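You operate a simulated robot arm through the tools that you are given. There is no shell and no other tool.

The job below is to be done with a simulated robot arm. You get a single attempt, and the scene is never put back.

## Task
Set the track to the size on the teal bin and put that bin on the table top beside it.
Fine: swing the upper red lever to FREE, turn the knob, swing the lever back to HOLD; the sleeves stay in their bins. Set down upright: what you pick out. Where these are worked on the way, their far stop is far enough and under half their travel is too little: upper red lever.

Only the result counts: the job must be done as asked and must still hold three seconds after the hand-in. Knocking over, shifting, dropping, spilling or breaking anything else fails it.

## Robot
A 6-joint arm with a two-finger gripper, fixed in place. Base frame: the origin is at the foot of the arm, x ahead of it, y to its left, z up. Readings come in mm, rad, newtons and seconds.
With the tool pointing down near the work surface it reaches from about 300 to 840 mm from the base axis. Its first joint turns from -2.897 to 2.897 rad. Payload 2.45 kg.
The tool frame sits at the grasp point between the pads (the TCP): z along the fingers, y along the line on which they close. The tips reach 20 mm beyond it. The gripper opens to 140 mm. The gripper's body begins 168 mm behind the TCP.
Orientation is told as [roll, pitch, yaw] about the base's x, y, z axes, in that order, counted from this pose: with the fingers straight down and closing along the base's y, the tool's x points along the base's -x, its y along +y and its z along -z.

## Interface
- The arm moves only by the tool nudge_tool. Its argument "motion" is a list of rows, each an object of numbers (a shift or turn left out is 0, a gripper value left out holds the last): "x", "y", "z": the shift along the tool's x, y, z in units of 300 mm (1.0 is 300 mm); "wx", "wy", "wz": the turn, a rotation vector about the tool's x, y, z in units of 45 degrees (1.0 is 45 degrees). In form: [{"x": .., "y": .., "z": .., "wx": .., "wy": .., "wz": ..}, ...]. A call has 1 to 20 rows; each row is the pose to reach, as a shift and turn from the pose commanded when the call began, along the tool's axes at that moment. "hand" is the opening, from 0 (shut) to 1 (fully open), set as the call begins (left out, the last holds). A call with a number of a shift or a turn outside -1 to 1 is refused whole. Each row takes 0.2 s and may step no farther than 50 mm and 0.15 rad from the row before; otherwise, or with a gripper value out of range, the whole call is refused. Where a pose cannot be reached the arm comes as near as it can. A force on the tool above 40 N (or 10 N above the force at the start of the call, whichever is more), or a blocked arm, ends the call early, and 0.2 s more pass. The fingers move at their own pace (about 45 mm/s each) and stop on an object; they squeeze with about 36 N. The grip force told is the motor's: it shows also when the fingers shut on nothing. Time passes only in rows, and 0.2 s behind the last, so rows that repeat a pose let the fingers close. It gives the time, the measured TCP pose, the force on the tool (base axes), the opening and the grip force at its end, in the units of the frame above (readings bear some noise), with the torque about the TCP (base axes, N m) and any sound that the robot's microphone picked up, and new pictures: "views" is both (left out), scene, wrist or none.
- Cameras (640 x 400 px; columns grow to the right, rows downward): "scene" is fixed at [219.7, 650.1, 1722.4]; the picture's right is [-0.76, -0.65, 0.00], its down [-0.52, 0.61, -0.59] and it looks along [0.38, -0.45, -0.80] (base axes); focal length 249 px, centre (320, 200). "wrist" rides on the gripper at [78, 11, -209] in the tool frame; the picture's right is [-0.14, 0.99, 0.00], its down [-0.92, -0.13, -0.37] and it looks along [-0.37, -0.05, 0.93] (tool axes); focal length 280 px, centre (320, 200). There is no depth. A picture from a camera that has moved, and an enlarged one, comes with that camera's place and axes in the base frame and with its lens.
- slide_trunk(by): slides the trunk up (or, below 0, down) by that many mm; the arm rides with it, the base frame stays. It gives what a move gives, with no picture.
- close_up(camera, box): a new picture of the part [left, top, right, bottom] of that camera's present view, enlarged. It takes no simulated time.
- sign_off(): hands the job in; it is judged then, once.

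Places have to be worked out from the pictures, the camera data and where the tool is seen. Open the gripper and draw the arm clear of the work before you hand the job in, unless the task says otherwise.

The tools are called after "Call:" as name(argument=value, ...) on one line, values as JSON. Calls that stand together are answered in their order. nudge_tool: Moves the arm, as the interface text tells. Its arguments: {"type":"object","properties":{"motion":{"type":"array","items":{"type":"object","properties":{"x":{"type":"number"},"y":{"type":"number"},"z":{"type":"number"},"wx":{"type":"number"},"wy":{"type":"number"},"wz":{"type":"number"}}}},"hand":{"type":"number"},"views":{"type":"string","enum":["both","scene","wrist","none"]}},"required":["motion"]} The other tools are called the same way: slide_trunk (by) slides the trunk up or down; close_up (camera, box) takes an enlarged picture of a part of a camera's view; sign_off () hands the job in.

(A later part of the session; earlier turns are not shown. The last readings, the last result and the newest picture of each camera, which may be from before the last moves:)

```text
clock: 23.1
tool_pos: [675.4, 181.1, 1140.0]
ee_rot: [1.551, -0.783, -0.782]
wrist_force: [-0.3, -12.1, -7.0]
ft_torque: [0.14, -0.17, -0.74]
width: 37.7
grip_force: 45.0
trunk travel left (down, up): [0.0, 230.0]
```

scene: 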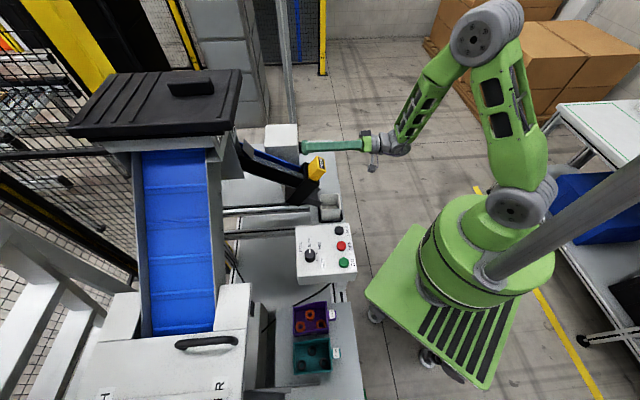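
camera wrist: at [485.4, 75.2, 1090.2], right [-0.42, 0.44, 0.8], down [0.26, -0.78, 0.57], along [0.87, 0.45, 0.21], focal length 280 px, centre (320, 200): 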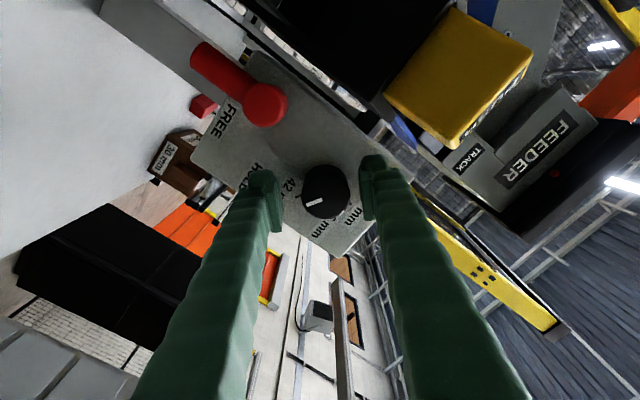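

Loads are now small. I turn the knob counter-clockwise (negative about the tool axis) by the first 45°.

Call:
nudge_tool(motion=[{"wz": -0.15}, {"wz": -0.3}, {"wz": -0.45}, {"wz": -0.6}, {"wz": -0.75}, {"wz": -0.9}, {"wz": -1.0}])

Call:
close_up(camera="wrist", box=[230, 60, 430, 240])

```text
clock: 24.2
tool_pos: [677.3, 179.7, 1138.2]
ee_rot: [1.514, -1.257, -0.743]
wrist_force: [2.5, -6.1, -2.9]
ft_torque: [-0.16, 0.16, -0.83]
width: 37.6
grip_force: 44.9
trunk travel left (down, up): [0.0, 230.0]
stopped in row 5: the force on the tool passed its limit at 41 N (the readings are from after the stop); the commanded pose is now the measured one
camera wrist: at [502.6, 57.4, 1071.4], right [-0.62, 0.65, 0.44], down [0.03, -0.54, 0.84], along [0.78, 0.54, 0.32], focal length 280 px, centre (320, 200)
```

scene: 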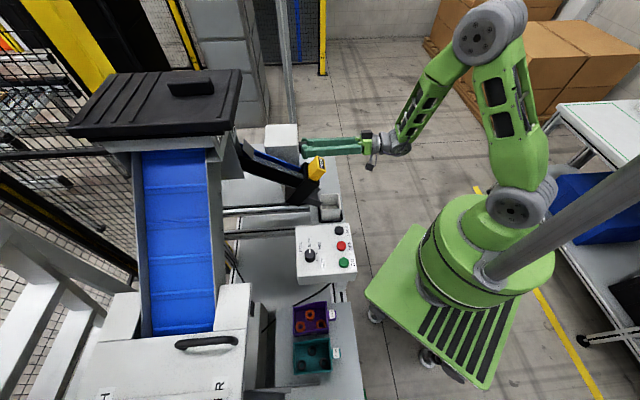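
wrist: 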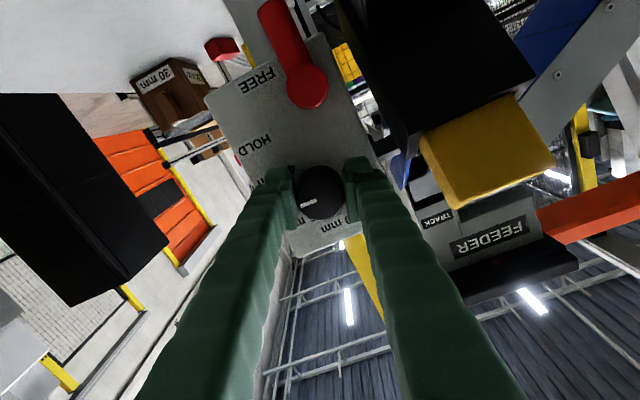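

```text
2.22 times, centred on (330, 150) of wrist
camera zoom: at [502.6, 57.4, 1071.4], right [-0.62, 0.65, 0.44], down [0.03, -0.54, 0.84], along [0.78, 0.54, 0.32], focal length 623 px, centre (298, 311)
```

zoom: 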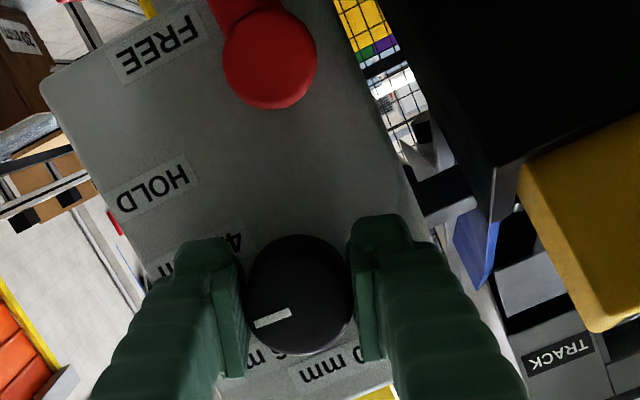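

The knob turned about 27° with the hand before side load stopped the move; the two gripped poses suggest the knob axis is about 5 mm off the TCP. I continue another 40°, turning about that offset point.

Call:
nudge_tool(motion=[{"wz": -0.18, "y": -0.0024, "x": -0.0002}, {"wz": -0.36, "y": -0.0046, "x": -0.0007}, {"wz": -0.54, "y": -0.0069, "x": -0.0015}, {"wz": -0.72, "y": -0.009, "x": -0.0026}, {"wz": -0.9, "y": -0.0108, "x": -0.004}])

Call:
close_up(camera="wrist", box=[230, 60, 430, 240])

```text
clock: 25.0
tool_pos: [678.0, 180.9, 1140.3]
ee_rot: [-0.93, -1.5, 1.726]
wrist_force: [-4.2, -2.0, -1.2]
ft_torque: [-0.33, 0.3, -0.23]
width: 37.6
grip_force: 44.9
out of reach, approached as far as the arm can: row 3
trunk travel left (down, up): [0.0, 230.0]
stopped in row 3: the force on the tool passed its limit at 52 N (the readings are from after the stop); the commanded pose is now the measured one
camera wrist: at [525.8, 32.7, 1071.6], right [-0.71, 0.7, 0.08], down [-0.18, -0.29, 0.94], along [0.68, 0.65, 0.33], focal length 280 px, centre (320, 200)
```

scene: 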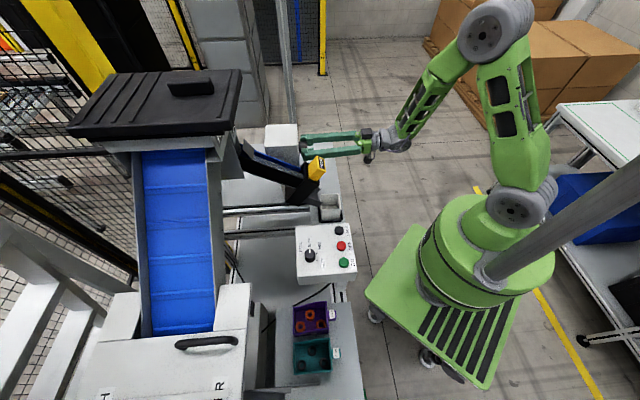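
wrist: 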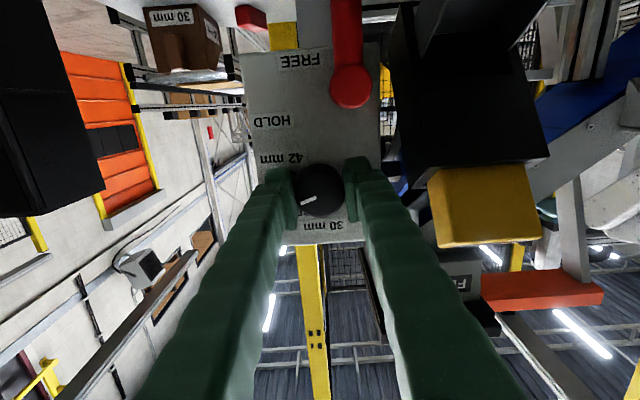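

```text
2.22 times, centred on (330, 150) of wrist
camera zoom: at [525.8, 32.7, 1071.6], right [-0.71, 0.7, 0.08], down [-0.18, -0.29, 0.94], along [0.68, 0.65, 0.33], focal length 623 px, centre (298, 311)
```

zoom: 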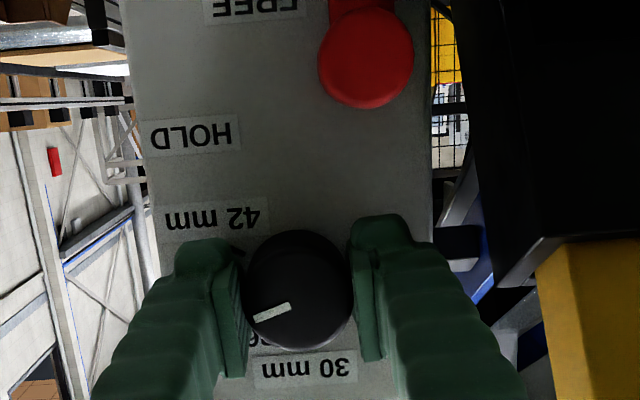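

The pointer has advanced about 48°, nearly to 36, and the arm reaches a limit near zero roll. The gripped poses put the knob axis at v≈-351.5, z≈1142. I open, centre on that axis and roll back +45° for another grip.

Call:
nudge_tool(motion=[{"z": 0}, {"z": 0}, {"x": -0.006}, {"x": -0.006, "wz": 0.17}, {"x": -0.006, "wz": 0.34}, {"x": -0.006, "wz": 0.51}, {"x": -0.006, "wz": 0.68}, {"x": -0.006, "wz": 0.85}, {"x": -0.006, "wz": 1.0}], hand=0.46, views="wrist")

Call:
nudge_tool(motion=[{"wz": 0.13}, {"wz": 0.26}], views="wrist")

```text
clock: 27.0
tool_pos: [678.8, 180.6, 1141.5]
ee_rot: [1.507, -0.842, -0.729]
wrist_force: [0.2, -0.5, -0.7]
ft_torque: [0.0, 0.02, 0.02]
width: 64.4
grip_force: 0.1
trunk travel left (down, up): [0.0, 230.0]
camera wrist: at [488.7, 71.6, 1101.0], right [-0.44, 0.48, 0.76], down [0.27, -0.74, 0.62], along [0.86, 0.47, 0.2], focal length 280 px, centre (320, 200)
```

wrist: 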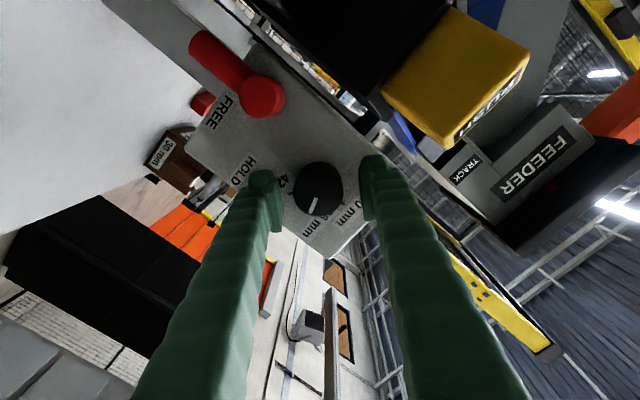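

```text
clock: 27.6
tool_pos: [680.0, 180.6, 1142.2]
ee_rot: [1.518, -0.638, -0.746]
wrist_force: [-0.3, 0.1, -0.3]
ft_torque: [0.0, 0.01, 0.02]
width: 64.5
grip_force: 0.2
trunk travel left (down, up): [0.0, 230.0]
camera wrist: at [482.5, 78.1, 1114.1], right [-0.32, 0.36, 0.88], down [0.34, -0.82, 0.46], along [0.89, 0.44, 0.14], focal length 280 px, centre (320, 200)
```

wrist: 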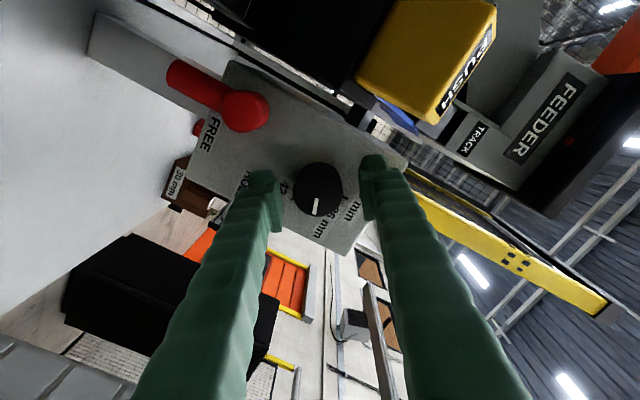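

Re-oriented to about +53° roll and centred; the pointer now sits near 36. I close again.

Call:
nudge_tool(motion=[{"z": -0.005}, {"z": -0.005}, {"z": -0.005}, {"z": -0.005}], hand=0, views="none")

```text
clock: 28.6
tool_pos: [679.8, 178.1, 1141.0]
ee_rot: [1.516, -0.639, -0.745]
wrist_force: [1.1, -3.1, -5.8]
ft_torque: [0.0, 0.02, -0.17]
width: 38.3
grip_force: 45.0
trunk travel left (down, up): [0.0, 230.0]
```

The grip is well centred (small loads). I turn another ~41° counter-clockwise.

Call:
nudge_tool(motion=[{"wz": -0.13}, {"wz": -0.26}, {"wz": -0.39}, {"wz": -0.52}, {"wz": -0.65}, {"wz": -0.78}, {"wz": -0.91}])

Call:
close_up(camera="wrist", box=[230, 60, 430, 240])

```text
clock: 30.2
tool_pos: [677.8, 179.0, 1141.7]
ee_rot: [1.375, -1.353, -0.587]
wrist_force: [-7.1, -9.8, -4.4]
ft_torque: [0.06, -0.09, -0.18]
width: 37.6
grip_force: 45.1
trunk travel left (down, up): [0.0, 230.0]
camera wrist: at [510.6, 46.6, 1077.9], right [-0.66, 0.67, 0.35], down [0.0, -0.46, 0.89], along [0.75, 0.58, 0.31], focal length 280 px, centre (320, 200)
```

scene: 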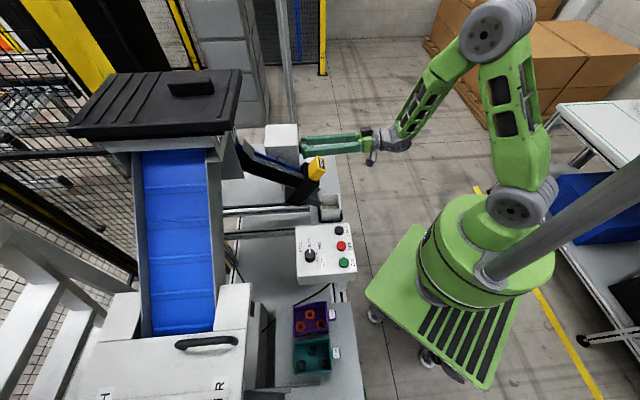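
wrist: 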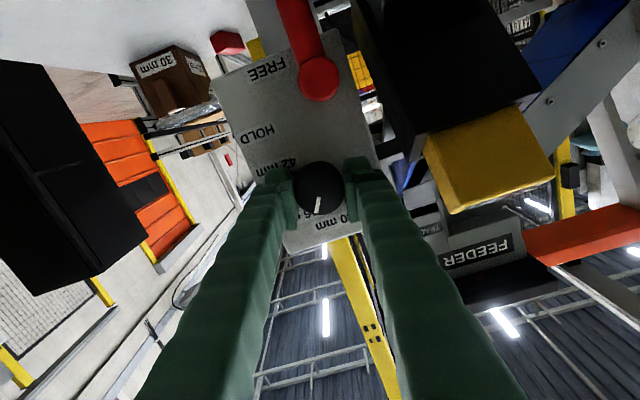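

```text
2.22 times, centred on (330, 150) of wrist
camera zoom: at [510.6, 46.6, 1077.9], right [-0.66, 0.67, 0.35], down [0.0, -0.46, 0.89], along [0.75, 0.58, 0.31], focal length 623 px, centre (298, 311)
```

zoom: 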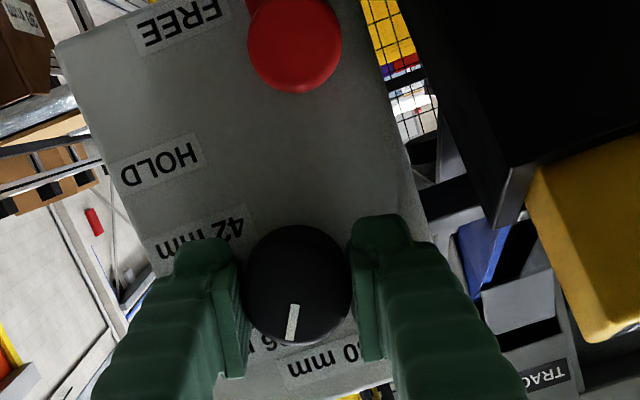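

The pointer is now about 29° short of the 30 tick. To stay clear of the reach limit I open, roll back +40° and grip again.

Call:
nudge_tool(motion=[{"z": 0}, {"z": 0}, {"z": 0, "wz": 0.17}, {"wz": 0.34}, {"wz": 0.51}, {"wz": 0.68}, {"wz": 0.85}], hand=0.46, views="wrist")

Call:
close_up(camera="wrist", box=[230, 60, 430, 240])

Call:
nudge_tool(motion=[{"z": 0}, {"z": 0}, {"z": 0}, {"z": 0}], hand=0, views="none")

```text
clock: 31.8
tool_pos: [679.3, 178.8, 1142.5]
ee_rot: [1.518, -0.684, -0.742]
wrist_force: [-0.3, 0.0, -0.3]
ft_torque: [0.03, -0.02, 0.04]
width: 64.3
grip_force: 0.1
trunk travel left (down, up): [0.0, 230.0]
camera wrist: at [482.9, 76.1, 1111.3], right [-0.35, 0.39, 0.85], down [0.32, -0.8, 0.5], along [0.88, 0.45, 0.15], focal length 280 px, centre (320, 200)
```

wrist: 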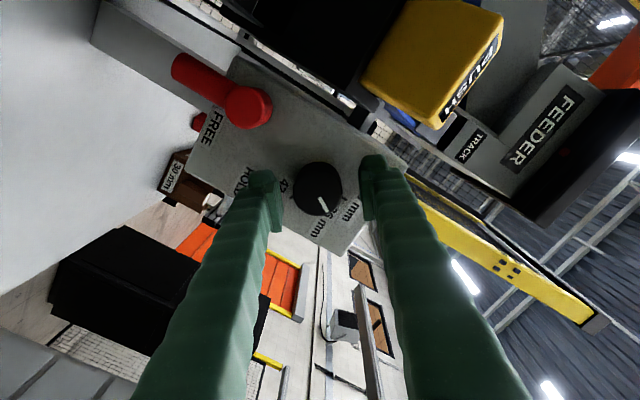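

```text
2.22 times, centred on (330, 150) of wrist
camera zoom: at [482.9, 76.1, 1111.3], right [-0.35, 0.39, 0.85], down [0.32, -0.8, 0.5], along [0.88, 0.45, 0.15], focal length 623 px, centre (298, 311)
```

zoom: 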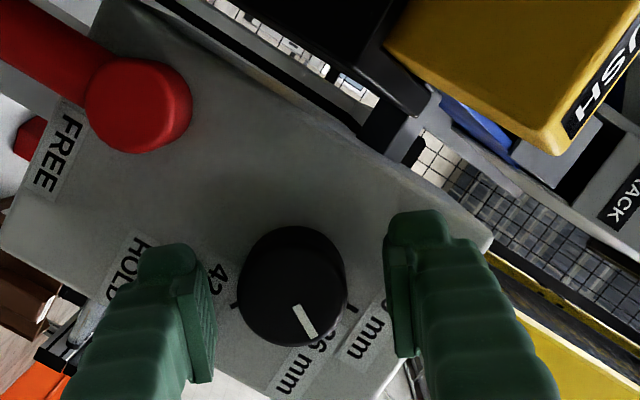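

```text
clock: 32.8
tool_pos: [680.9, 180.1, 1141.2]
ee_rot: [1.514, -0.686, -0.74]
wrist_force: [2.5, -3.9, -7.6]
ft_torque: [-0.02, 0.0, -0.15]
width: 38.3
grip_force: 44.9
trunk travel left (down, up): [0.0, 230.0]
```

Mapping pointer and ticks onto the panel: ticks sit at -30°, 30° and 90°, and the pointer is at about 57–58°, so about 32° remains. I turn that amount.

Call:
nudge_tool(motion=[{"wz": -0.12}, {"wz": -0.24}, {"wz": -0.36}, {"wz": -0.48}, {"wz": -0.6}, {"wz": -0.715}, {"wz": -0.715}])

Call:
close_up(camera="wrist", box=[230, 60, 430, 240])

```text
clock: 34.4
tool_pos: [679.6, 179.7, 1141.9]
ee_rot: [1.438, -1.247, -0.654]
wrist_force: [6.1, -3.5, -4.0]
ft_torque: [0.18, 0.12, -0.04]
width: 38.2
grip_force: 45.1
trunk travel left (down, up): [0.0, 230.0]
camera wrist: at [505.6, 52.5, 1081.1], right [-0.63, 0.64, 0.44], down [0.06, -0.53, 0.85], along [0.78, 0.56, 0.29], focal length 280 px, centre (320, 200)
```

scene: 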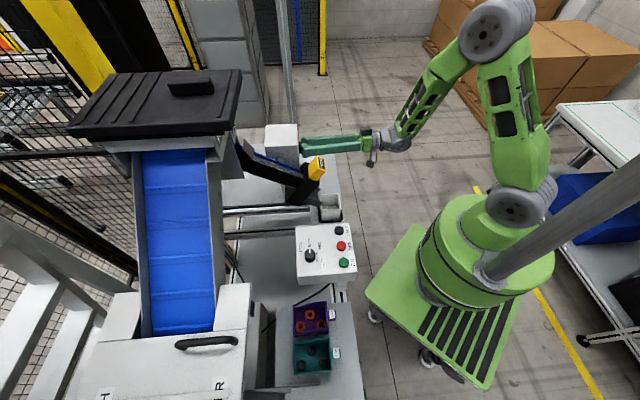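
wrist: 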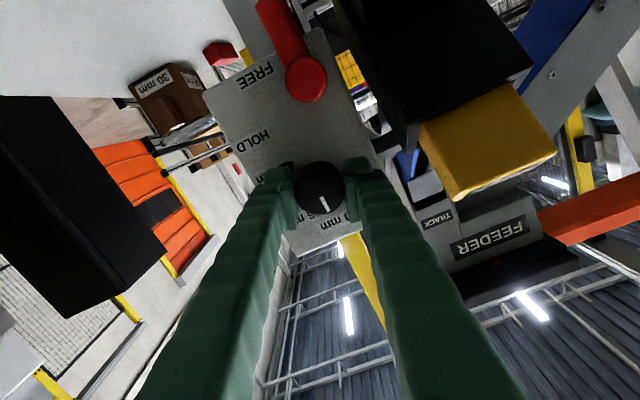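

```text
2.22 times, centred on (330, 150) of wrist
camera zoom: at [505.6, 52.5, 1081.1], right [-0.63, 0.64, 0.44], down [0.06, -0.53, 0.85], along [0.78, 0.56, 0.29], focal length 623 px, centre (298, 311)
```

zoom: 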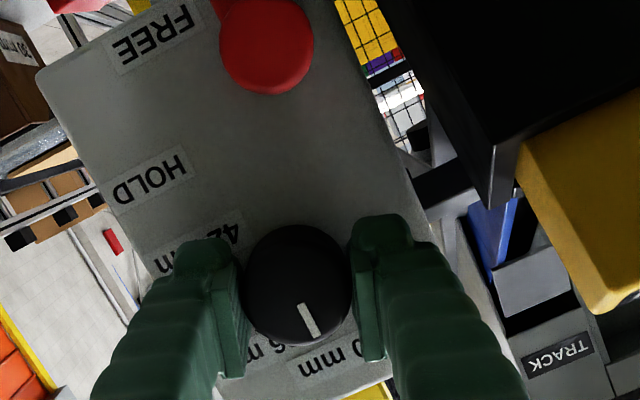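

The pointer now computes to about 86–88°, at the 30 tick. I open and back straight out 70 mm to verify.

Call:
nudge_tool(motion=[{"z": 0}, {"z": 0}, {"z": -0.08}, {"z": -0.16}, {"z": -0.23}], hand=0.46)

Call:
close_up(camera="wrist", box=[230, 60, 430, 240])

```text
clock: 35.6
tool_pos: [630.3, 129.1, 1145.6]
ee_rot: [1.437, -1.247, -0.649]
wrist_force: [0.3, 0.1, -0.1]
ft_torque: [-0.03, 0.01, -0.02]
width: 64.2
grip_force: 0.1
trunk travel left (down, up): [0.0, 230.0]
camera wrist: at [456.3, 2.8, 1084.6], right [-0.63, 0.64, 0.44], down [0.06, -0.53, 0.85], along [0.78, 0.56, 0.29], focal length 280 px, centre (320, 200)
```

scene: 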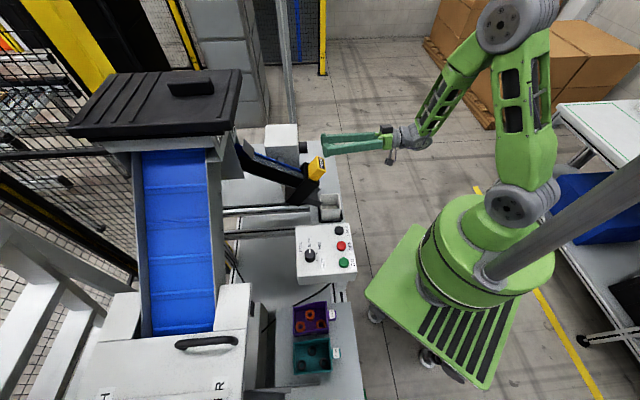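
wrist: 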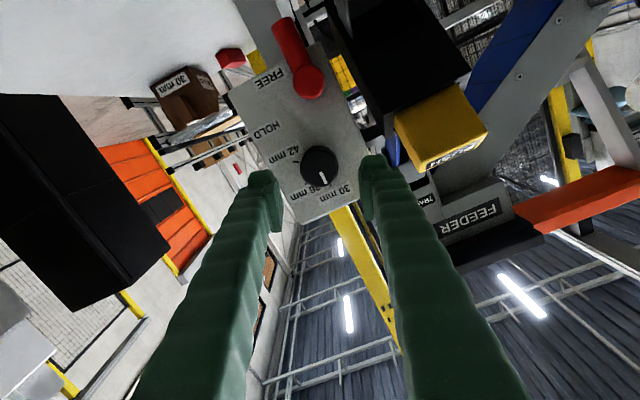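

```text
2.22 times, centred on (330, 150) of wrist
camera zoom: at [456.3, 2.8, 1084.6], right [-0.63, 0.64, 0.44], down [0.06, -0.53, 0.85], along [0.78, 0.56, 0.29], focal length 623 px, centre (298, 311)
```

zoom: 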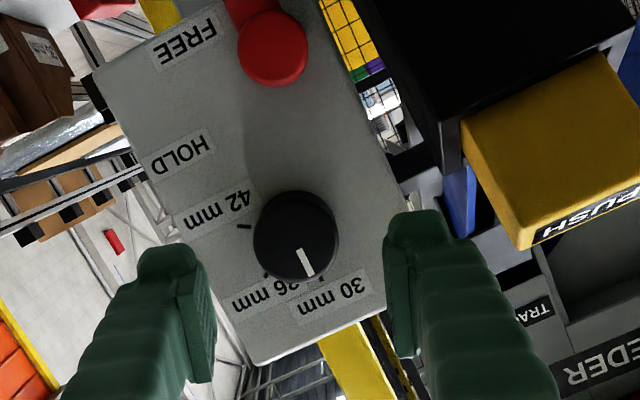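

I zoom in tightly on the knob to check pointer versus tick.

Call:
close_up(camera="wrist", box=[290, 130, 360, 200])

```text
5.71 times, centred on (325, 165) of wrist
camera zoom: at [456.3, 2.8, 1084.6], right [-0.63, 0.64, 0.44], down [0.06, -0.53, 0.85], along [0.78, 0.56, 0.29], focal length 1602 px, centre (291, 400)
```

zoom: 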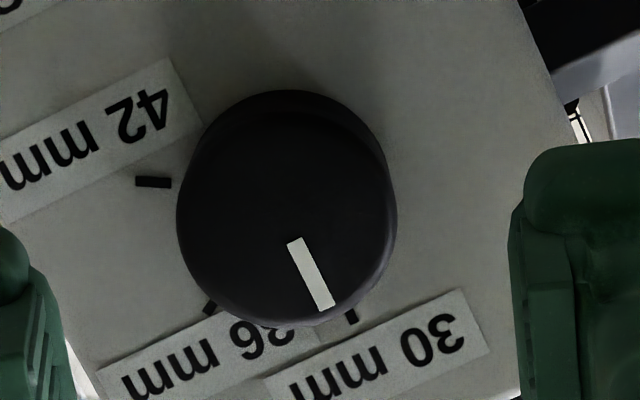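

The pointer lies along the panel's vertical at the 30 tick, so the track reads 30. Now for the lever: I retreat, drop to lever height with the tool pitched ~20° down at zero roll, and look at the gap on the lever's far side.

Call:
nudge_tool(motion=[{"z": -0.1}, {"x": 0.08, "z": -0.1, "wx": 0.017, "wy": 0.105, "wz": -0.1}, {"x": 0.16, "z": -0.11, "wx": 0.034, "wy": 0.21, "wz": -0.2}, {"x": 0.24, "z": -0.11, "wx": 0.05, "wy": 0.315, "wz": -0.305}, {"x": 0.314, "y": -0.006, "z": -0.11, "wx": 0.0675, "wy": 0.42, "wz": -0.409}], hand=0.3)

Call:
close_up(camera="wrist", box=[250, 80, 430, 220])

```text
clock: 36.8
tool_pos: [584.9, 121.4, 1055.1]
ee_rot: [-0.008, -1.193, 0.805]
wrist_force: [0.2, 0.2, 0.7]
ft_torque: [0.0, -0.01, 0.0]
width: 41.8
grip_force: 0.0
trunk travel left (down, up): [0.0, 230.0]
camera wrist: at [420.2, -29.6, 1060.6], right [-0.67, 0.73, 0.12], down [0.09, -0.09, 0.99], along [0.74, 0.68, 0.0], focal length 280 px, centre (320, 200)
```

scene: 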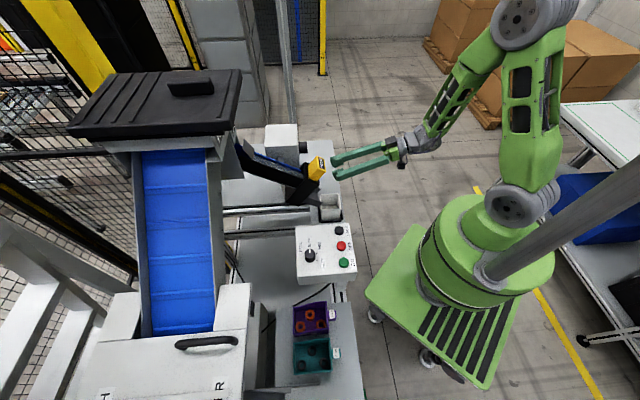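
wrist: 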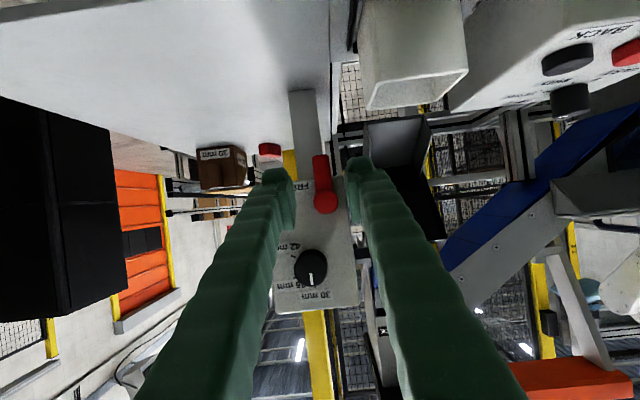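

```text
2.86 times, centred on (340, 150) of wrist
camera zoom: at [420.2, -29.6, 1060.6], right [-0.67, 0.73, 0.12], down [0.09, -0.09, 0.99], along [0.74, 0.68, 0.0], focal length 801 px, centre (263, 343)
```

zoom: 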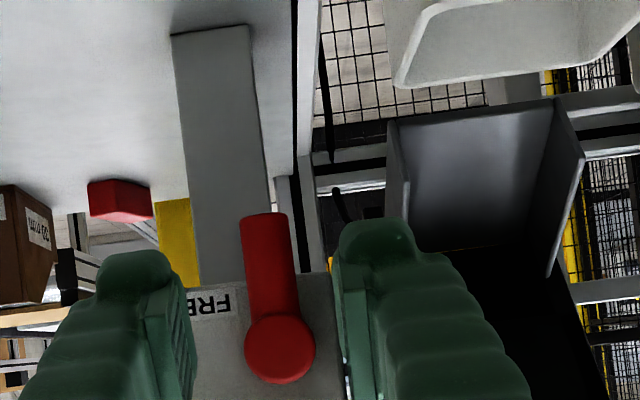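

The gap between lever and chute is about 34 mm, enough for one finger (14 mm). I move in with fingers part open so they straddle the hanging lever arm near z≈1020.

Call:
nudge_tool(motion=[{"x": -0.01, "y": 0.01, "z": 0.1}, {"x": -0.02, "y": 0.01, "z": 0.2}, {"x": -0.03, "y": 0.01, "z": 0.28}, {"x": -0.039, "y": 0.01, "z": 0.345}])

Call:
close_up(camera="wrist", box=[250, 60, 430, 240])

```text
clock: 37.8
tool_pos: [653.0, 196.8, 1030.0]
ee_rot: [-0.006, -1.197, 0.8]
wrist_force: [-0.1, -0.1, 0.2]
ft_torque: [-0.01, -0.01, -0.01]
width: 42.2
grip_force: 0.0
trunk travel left (down, up): [0.0, 230.0]
camera wrist: at [489.4, 45.0, 1035.1], right [-0.67, 0.73, 0.13], down [0.09, -0.09, 0.99], along [0.74, 0.68, 0.0], focal length 280 px, centre (320, 200)
```

scene: 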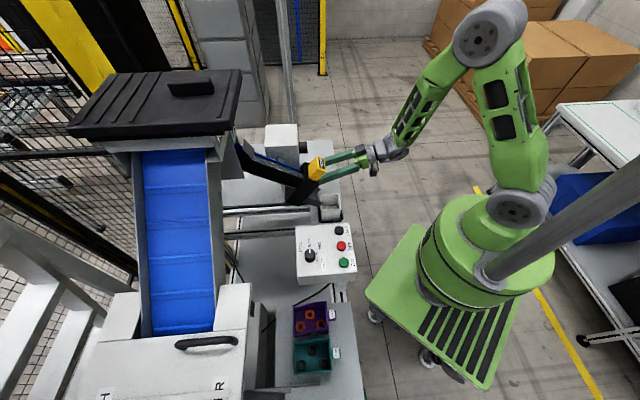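
wrist: 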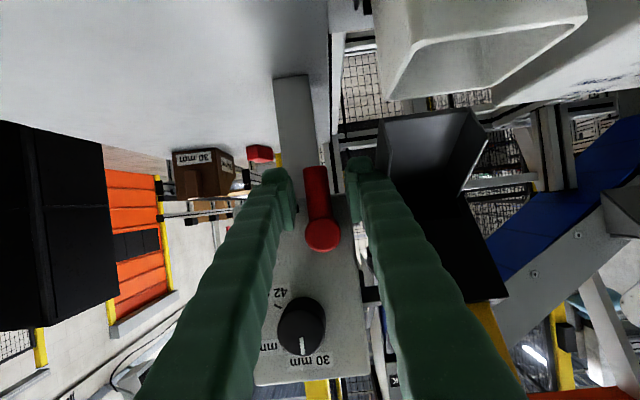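

```text
2.22 times, centred on (340, 150) of wrist
camera zoom: at [489.4, 45.0, 1035.1], right [-0.67, 0.73, 0.13], down [0.09, -0.09, 0.99], along [0.74, 0.68, 0.0], focal length 623 px, centre (276, 311)
```

zoom: 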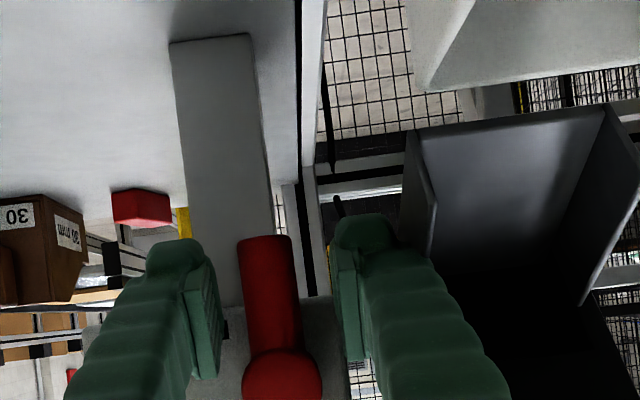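

The fingers straddle the lever with no contact force. I drag it with the far finger along an arc: out sideways, then under and up, stopping at about 75% to check.

Call:
nudge_tool(motion=[{"y": -0.02, "x": 0.016, "z": 0.006}, {"y": -0.04, "x": 0.031, "z": 0.012}, {"y": -0.067, "x": 0.056, "z": 0.022}, {"y": -0.087, "x": 0.062, "z": 0.024}, {"y": -0.104, "x": 0.063, "z": 0.025}, {"y": -0.12, "x": 0.064, "z": 0.025}, {"y": -0.137, "x": 0.064, "z": 0.025}, {"y": -0.153, "x": 0.064, "z": 0.025}, {"y": -0.173, "x": 0.056, "z": 0.022}, {"y": -0.192, "x": 0.045, "z": 0.018}, {"y": -0.205, "x": 0.031, "z": 0.012}, {"y": -0.215, "x": 0.0155, "z": 0.006}])

Call:
close_up(camera="wrist", box=[250, 60, 430, 240])

```text
clock: 40.4
tool_pos: [699.6, 151.8, 1025.4]
ee_rot: [-0.005, -1.196, 0.798]
wrist_force: [-0.8, 0.0, -0.5]
ft_torque: [-0.02, -0.02, -0.02]
width: 41.8
grip_force: 0.0
trunk travel left (down, up): [0.0, 230.0]
camera wrist: at [535.1, 0.0, 1030.0], right [-0.67, 0.73, 0.13], down [0.09, -0.09, 0.99], along [0.74, 0.68, 0.0], focal length 280 px, centre (320, 200)
```

scene: 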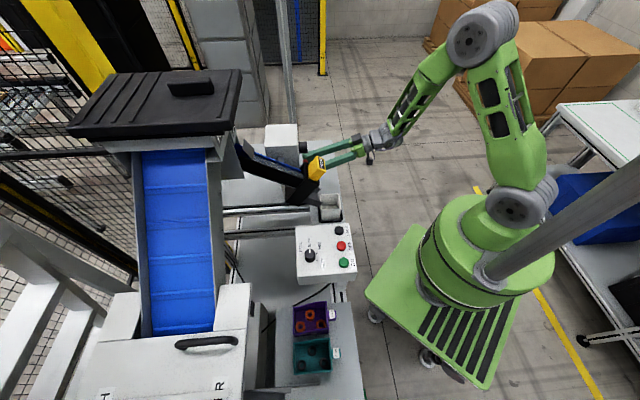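
wrist: 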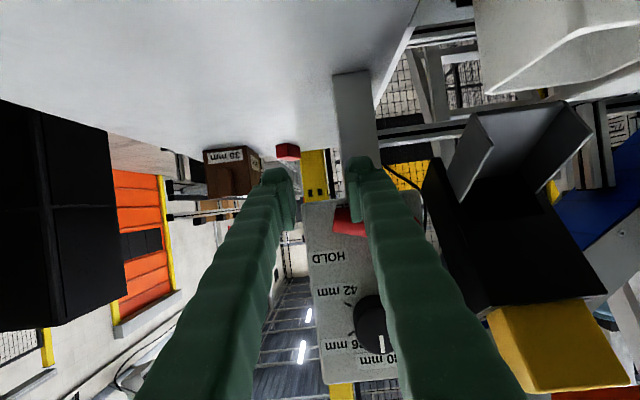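

```text
2.22 times, centred on (340, 150) of wrist
camera zoom: at [535.1, 0.0, 1030.0], right [-0.67, 0.73, 0.13], down [0.09, -0.09, 0.99], along [0.74, 0.68, 0.0], focal length 623 px, centre (276, 311)
```

zoom: 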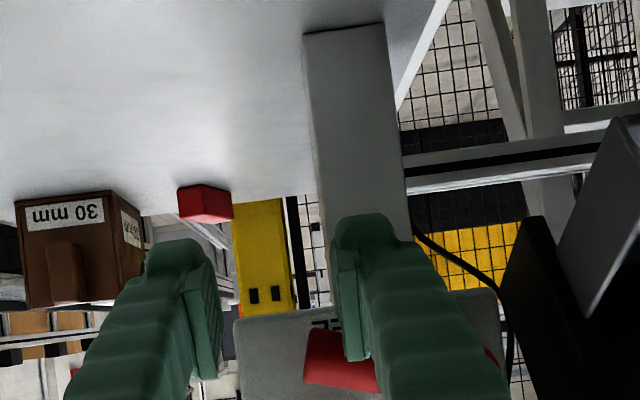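

The lever is up to roughly 75–80° of the way. I lift in small steps with the finger under the arm until the HOLD stop is felt.

Call:
nudge_tool(motion=[{"y": -0.004, "x": -0.01, "z": -0.004}, {"y": -0.008, "x": -0.02, "z": -0.008}, {"y": -0.01, "x": -0.03, "z": -0.012}, {"y": -0.01, "x": -0.04, "z": -0.016}, {"y": -0.01, "x": -0.05, "z": -0.02}, {"y": -0.01, "x": -0.06, "z": -0.024}, {"y": -0.01, "x": -0.07, "z": -0.028}])

Call:
close_up(camera="wrist", box=[250, 60, 430, 240])

```text
clock: 41.9
tool_pos: [699.2, 149.6, 1035.6]
ee_rot: [0.009, -1.179, 0.788]
wrist_force: [-1.0, -3.7, -13.2]
ft_torque: [-0.39, -0.21, -0.15]
width: 40.3
grip_force: 0.1
trunk travel left (down, up): [0.0, 230.0]
stopped in row 7: the force on the tool passed its limit at 42 N (the readings are from after the stop); the commanded pose is now the measured one
camera wrist: at [533.7, -2.6, 1044.4], right [-0.67, 0.73, 0.13], down [0.1, -0.08, 0.99], along [0.74, 0.68, -0.02], focal length 280 px, centre (320, 200)
```

scene: 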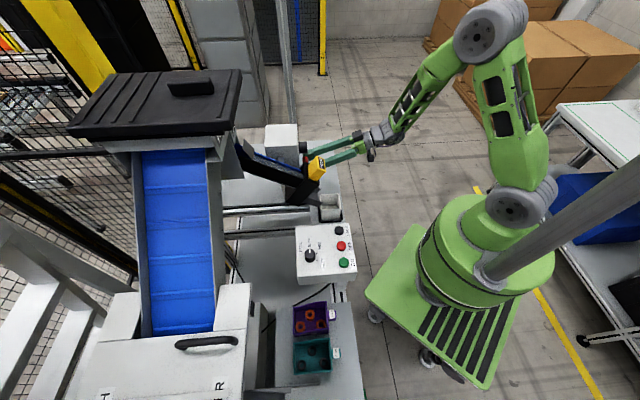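
wrist: 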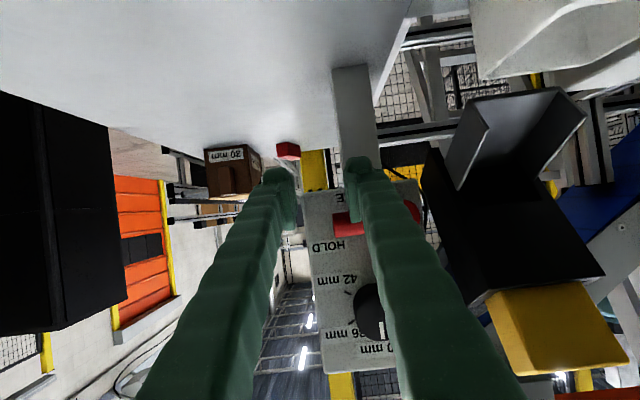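

```text
2.22 times, centred on (340, 150) of wrist
camera zoom: at [533.7, -2.6, 1044.4], right [-0.67, 0.73, 0.13], down [0.1, -0.08, 0.99], along [0.74, 0.68, -0.02], focal length 623 px, centre (276, 311)
```

zoom: 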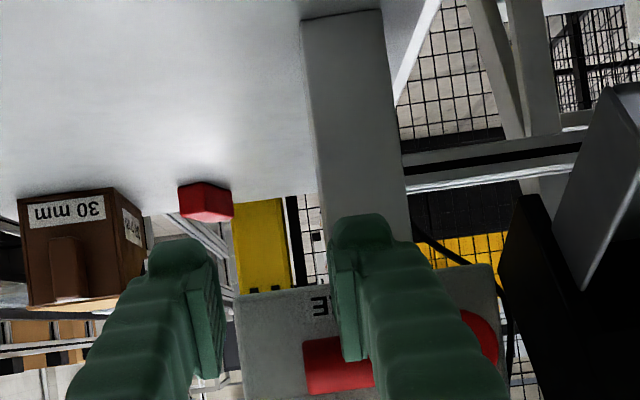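

The stop came at 42 N with the arm level, its original HOLD position. I lower slightly, withdraw straight back and inspect the panel.

Call:
nudge_tool(motion=[{"x": 0.025, "z": 0.01}, {"x": 0.025, "z": -0.09}, {"x": 0.025, "z": -0.2}, {"x": 0.0, "z": -0.33}, {"x": -0.05, "z": -0.42}])

Call:
close_up(camera="wrist", box=[230, 100, 430, 280])

```text
clock: 43.0
tool_pos: [620.1, 70.1, 1100.5]
ee_rot: [0.005, -1.183, 0.79]
wrist_force: [0.2, -0.8, 0.2]
ft_torque: [-0.02, -0.03, -0.02]
width: 42.2
grip_force: 0.1
trunk travel left (down, up): [0.0, 230.0]
camera wrist: at [456.5, -81.3, 1107.9], right [-0.67, 0.73, 0.13], down [0.1, -0.09, 0.99], along [0.74, 0.68, -0.01], focal length 280 px, centre (320, 200)
```

scene: 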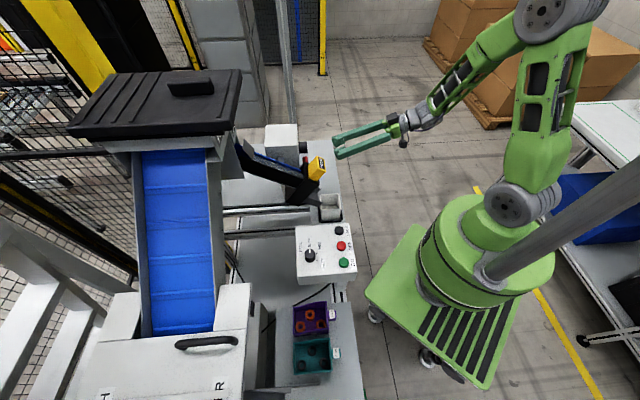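
wrist: 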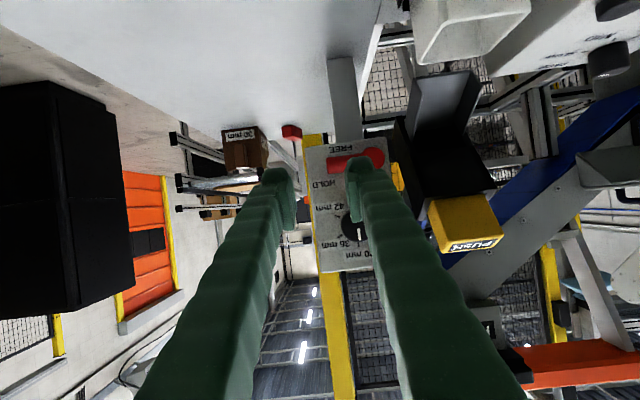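

```text
2.22 times, centred on (330, 190) of wrist
camera zoom: at [456.5, -81.3, 1107.9], right [-0.67, 0.73, 0.13], down [0.1, -0.09, 0.99], along [0.74, 0.68, -0.01], focal length 623 px, centre (298, 222)
```

zoom: 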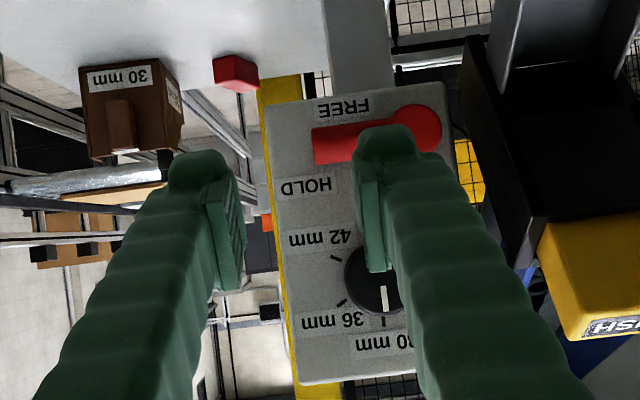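

Confirmed: lever level at HOLD and pointer on 30. Next is the bin; I raise the trunk back 100 mm, then fold the tool to point down while backing away from the panel.

Call:
slide_trunk(by=100)

Call:
nudge_tool(motion=[{"z": -0.08, "wy": 0.18}, {"z": -0.16, "wy": 0.36}, {"z": -0.24, "wy": 0.54}, {"z": -0.3, "wy": 0.72}, {"z": -0.3, "wy": 0.9}], views="none")

Call:
nudge_tool(motion=[{"wy": 0.15}, {"wy": 0.3}, {"wy": 0.45}, {"wy": 0.606}])

```text
clock: 44.4
tool_pos: [621.9, 70.7, 1199.7]
ee_rot: [0.003, -1.183, 0.793]
wrist_force: [1.0, -0.1, 0.0]
ft_torque: [0.01, -0.03, 0.0]
width: 42.0
grip_force: 0.0
trunk travel left (down, up): [-100.0, 130.0]
```

```text
clock: 45.6
tool_pos: [565.0, 11.1, 1233.1]
ee_rot: [0.002, -0.474, 0.794]
wrist_force: [-0.8, 0.5, 0.2]
ft_torque: [0.01, 0.02, 0.01]
width: 42.1
grip_force: 0.0
trunk travel left (down, up): [-100.0, 130.0]
```

```text
clock: 46.6
tool_pos: [564.8, 13.2, 1233.2]
ee_rot: [0.001, 0.001, 0.795]
wrist_force: [-0.3, -0.4, -0.6]
ft_torque: [-0.04, 0.04, 0.0]
width: 42.1
grip_force: 0.0
trunk travel left (down, up): [-100.0, 130.0]
camera wrist: at [502.3, -36.8, 1443.8], right [-0.61, 0.79, 0.0], down [0.74, 0.57, 0.37], along [0.29, 0.22, -0.93], focal length 280 px, centre (320, 200)
```

scene: 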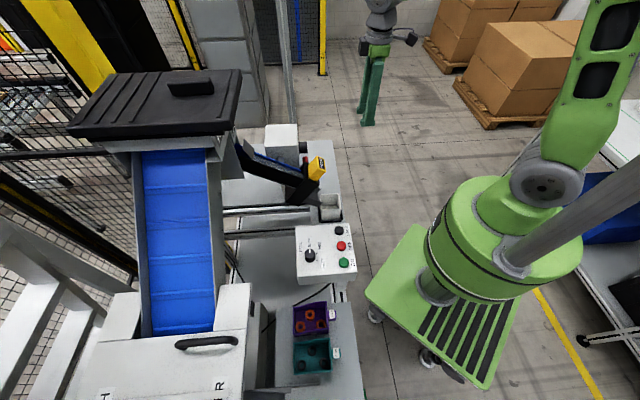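
wrist: 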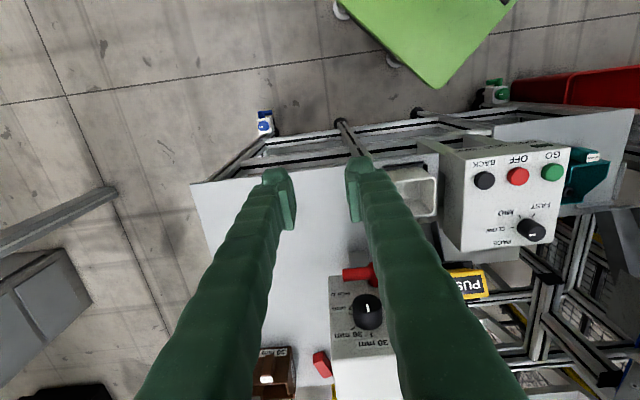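

The tool points straight down at yaw ≈45°. I traverse at this height toward the bins, in two legs along the tool's y.

Call:
nudge_tool(motion=[{"y": 0.15, "x": -0.02}, {"y": 0.3, "x": -0.04}, {"y": 0.45, "x": -0.06}, {"y": 0.6, "x": -0.08}, {"y": 0.75, "x": -0.1}, {"y": 0.9, "x": -0.12}, {"y": 1.0, "x": -0.13}], views="none")

Call:
nudge_tool(motion=[{"y": 0.15, "x": -0.02}, {"y": 0.3, "x": -0.04}, {"y": 0.45, "x": -0.06}, {"y": 0.6, "x": -0.08}, {"y": 0.75, "x": -0.1}, {"y": 0.9, "x": -0.12}, {"y": 1.0, "x": -0.13}])

```text
clock: 48.2
tool_pos: [375.0, 247.6, 1236.7]
ee_rot: [0.002, -0.001, 0.793]
wrist_force: [-0.1, 0.7, 0.4]
ft_torque: [-0.01, -0.03, -0.02]
width: 41.9
grip_force: 0.1
trunk travel left (down, up): [-100.0, 130.0]
```

```text
clock: 49.8
tool_pos: [186.0, 486.7, 1234.5]
ee_rot: [0.0, 0.002, 0.796]
wrist_force: [-1.0, 0.6, -1.4]
ft_torque: [-0.12, -0.04, -0.03]
width: 41.9
grip_force: 0.1
trunk travel left (down, up): [-100.0, 130.0]
camera wrist: at [123.4, 438.8, 1444.2], right [-0.61, 0.79, 0.0], down [0.74, 0.57, 0.37], along [0.29, 0.22, -0.93], focal length 280 px, centre (320, 200)
```

scene: 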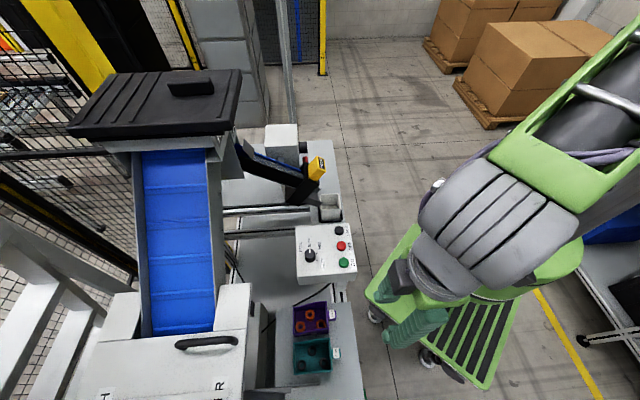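
wrist: 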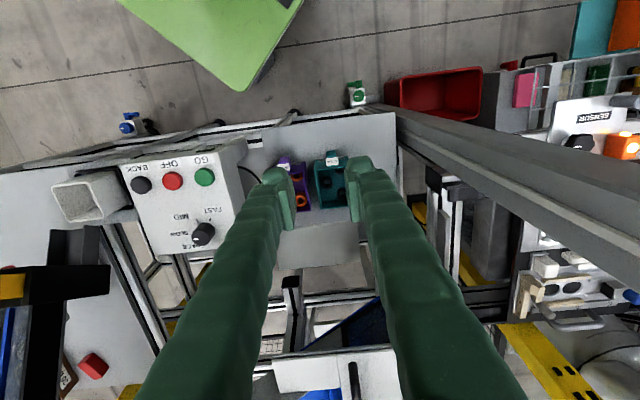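

The bins are in sight between the fingers. I zoom in on them.

Call:
close_up(camera="wrist", box=[240, 100, 420, 260])

Call:
close_up(camera="scene", box=[280, 295, 350, 385])

```text
2.50 times, centred on (330, 180) of wrist
camera zoom: at [123.4, 438.8, 1444.2], right [-0.61, 0.79, 0.0], down [0.74, 0.57, 0.37], along [0.29, 0.22, -0.93], focal length 701 px, centre (295, 250)
```

zoom: 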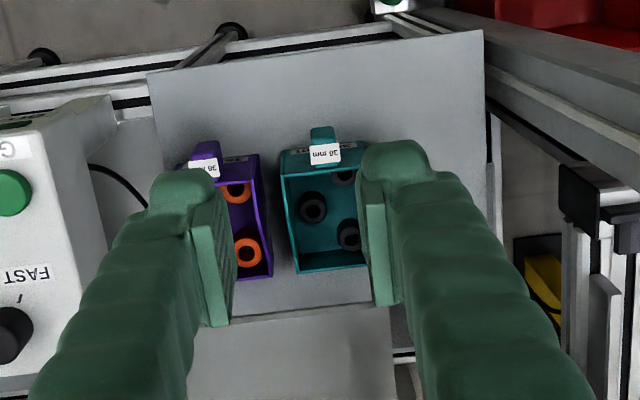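

```text
4.44 times, centred on (315, 340) of scene
camera zoom: at [219.7, 650.1, 1722.4], right [-0.76, -0.65, 0.0], down [-0.52, 0.61, -0.59], along [0.38, -0.45, -0.8], focal length 1106 px, centre (342, -422)
```

zoom: 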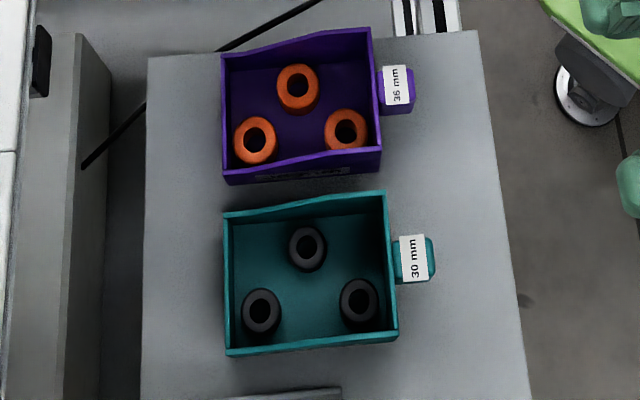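

The labels are too small to read surely from here, so I descend and open the hand for a closer look at the teal bin.

Call:
nudge_tool(motion=[{"x": -0.03, "y": 0.018, "z": 0.12}, {"x": -0.06, "y": 0.036, "z": 0.24}, {"x": -0.09, "y": 0.054, "z": 0.36}, {"x": -0.12, "y": 0.072, "z": 0.48}, {"x": -0.159, "y": 0.09, "z": 0.617}], hand=1)

Call:
close_up(camera="wrist", box=[240, 100, 420, 260])

```text
clock: 51.0
tool_pos: [204.1, 540.9, 1048.0]
ee_rot: [0.002, -0.002, 0.795]
wrist_force: [-0.4, 0.5, -0.6]
ft_torque: [-0.04, -0.04, -0.01]
width: 139.9
grip_force: 0.1
trunk travel left (down, up): [-100.0, 130.0]
camera wrist: at [141.6, 492.5, 1257.1], right [-0.61, 0.79, 0.0], down [0.74, 0.57, 0.37], along [0.29, 0.23, -0.93], focal length 280 px, centre (320, 200)
```

scene: 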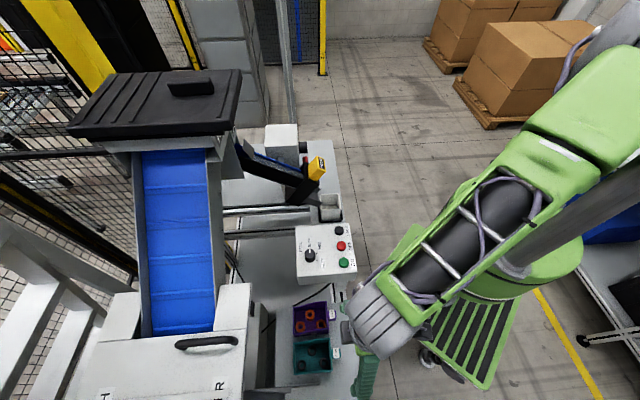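
wrist: 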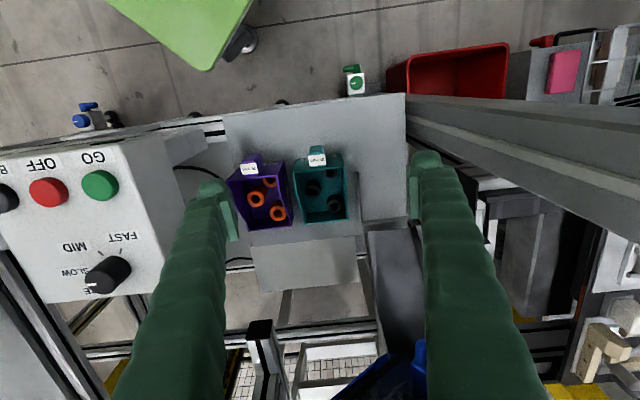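

```text
2.50 times, centred on (330, 180) of wrist
camera zoom: at [141.6, 492.5, 1257.1], right [-0.61, 0.79, 0.0], down [0.74, 0.57, 0.37], along [0.29, 0.23, -0.93], focal length 701 px, centre (295, 250)
```

zoom: 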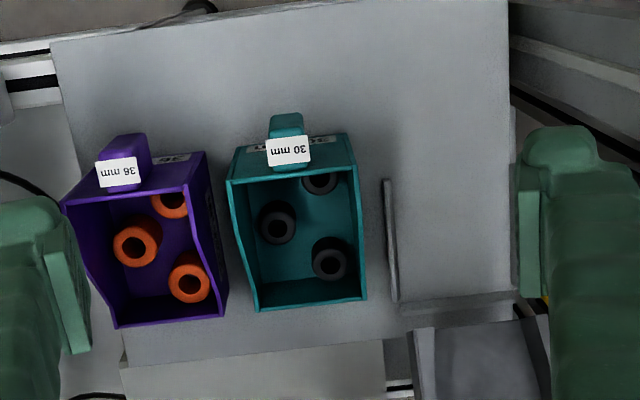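

Clear now: teal reads 30 mm, purple 36 mm. Triangulated, the teal bin spans about u 571–667, v 191–272, with its rim at z≈811 and its base near z≈705, plus a rib handle out to u≈547. The purple bin is only about 17 mm away, so I'll grip along u (rib to far wall, ~120 mm). I yaw the hand 90° above it.

Call:
nudge_tool(motion=[{"wz": 0.17, "x": -0.04}, {"wz": 0.34, "x": -0.08}, {"wz": 0.51, "x": -0.12}, {"wz": 0.68, "x": -0.16}, {"wz": 0.85, "x": -0.2}, {"wz": 1.0, "x": -0.2}], views="none")

Call:
nudge_tool(motion=[{"wz": 0.17}, {"wz": 0.34}, {"wz": 0.51}, {"wz": 0.68}, {"wz": 0.85}, {"wz": 1.0}])

Call:
close_up(camera="wrist", box=[200, 60, 440, 260])

```text
clock: 52.4
tool_pos: [245.2, 582.6, 1050.1]
ee_rot: [0.003, 0.001, 0.009]
wrist_force: [0.8, -0.3, -1.2]
ft_torque: [0.0, 0.0, 0.02]
width: 139.8
grip_force: 0.0
trunk travel left (down, up): [-100.0, 130.0]
```

```text
clock: 53.8
tool_pos: [245.2, 583.4, 1051.2]
ee_rot: [0.002, 0.003, -0.78]
wrist_force: [0.5, 0.5, -0.2]
ft_torque: [-0.01, -0.01, 0.03]
width: 140.2
grip_force: 0.1
trunk travel left (down, up): [-100.0, 130.0]
camera wrist: at [197.7, 645.6, 1260.6], right [0.79, 0.61, 0.0], down [0.57, -0.74, 0.37], along [0.22, -0.29, -0.93], focal length 280 px, centre (320, 200)
```

scene: 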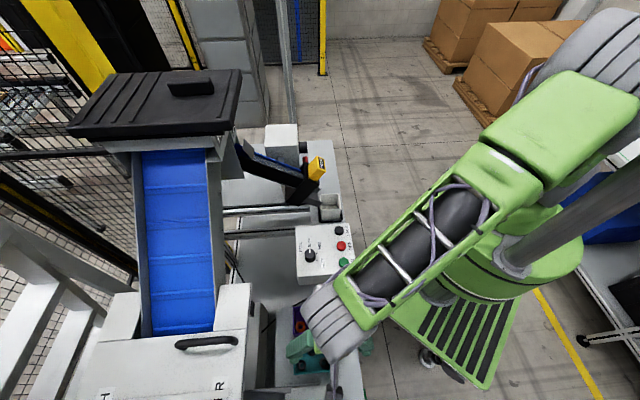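
wrist: 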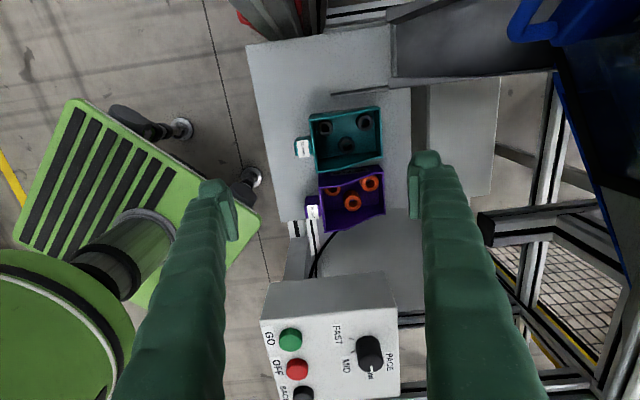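

```text
2.00 times, centred on (320, 160) of wrist
camera zoom: at [197.7, 645.6, 1260.6], right [0.79, 0.61, 0.0], down [0.57, -0.74, 0.37], along [0.22, -0.29, -0.93], focal length 561 px, centre (320, 280)
```

zoom: 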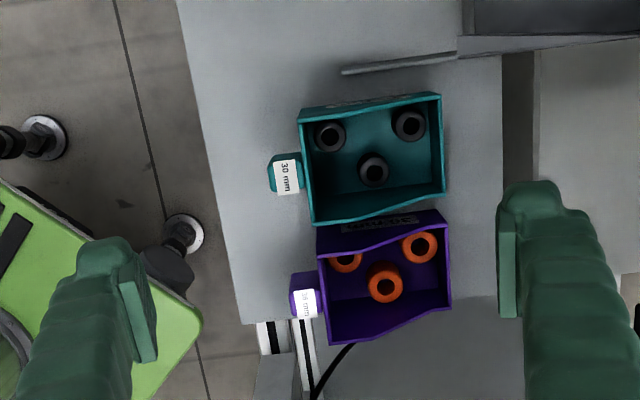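

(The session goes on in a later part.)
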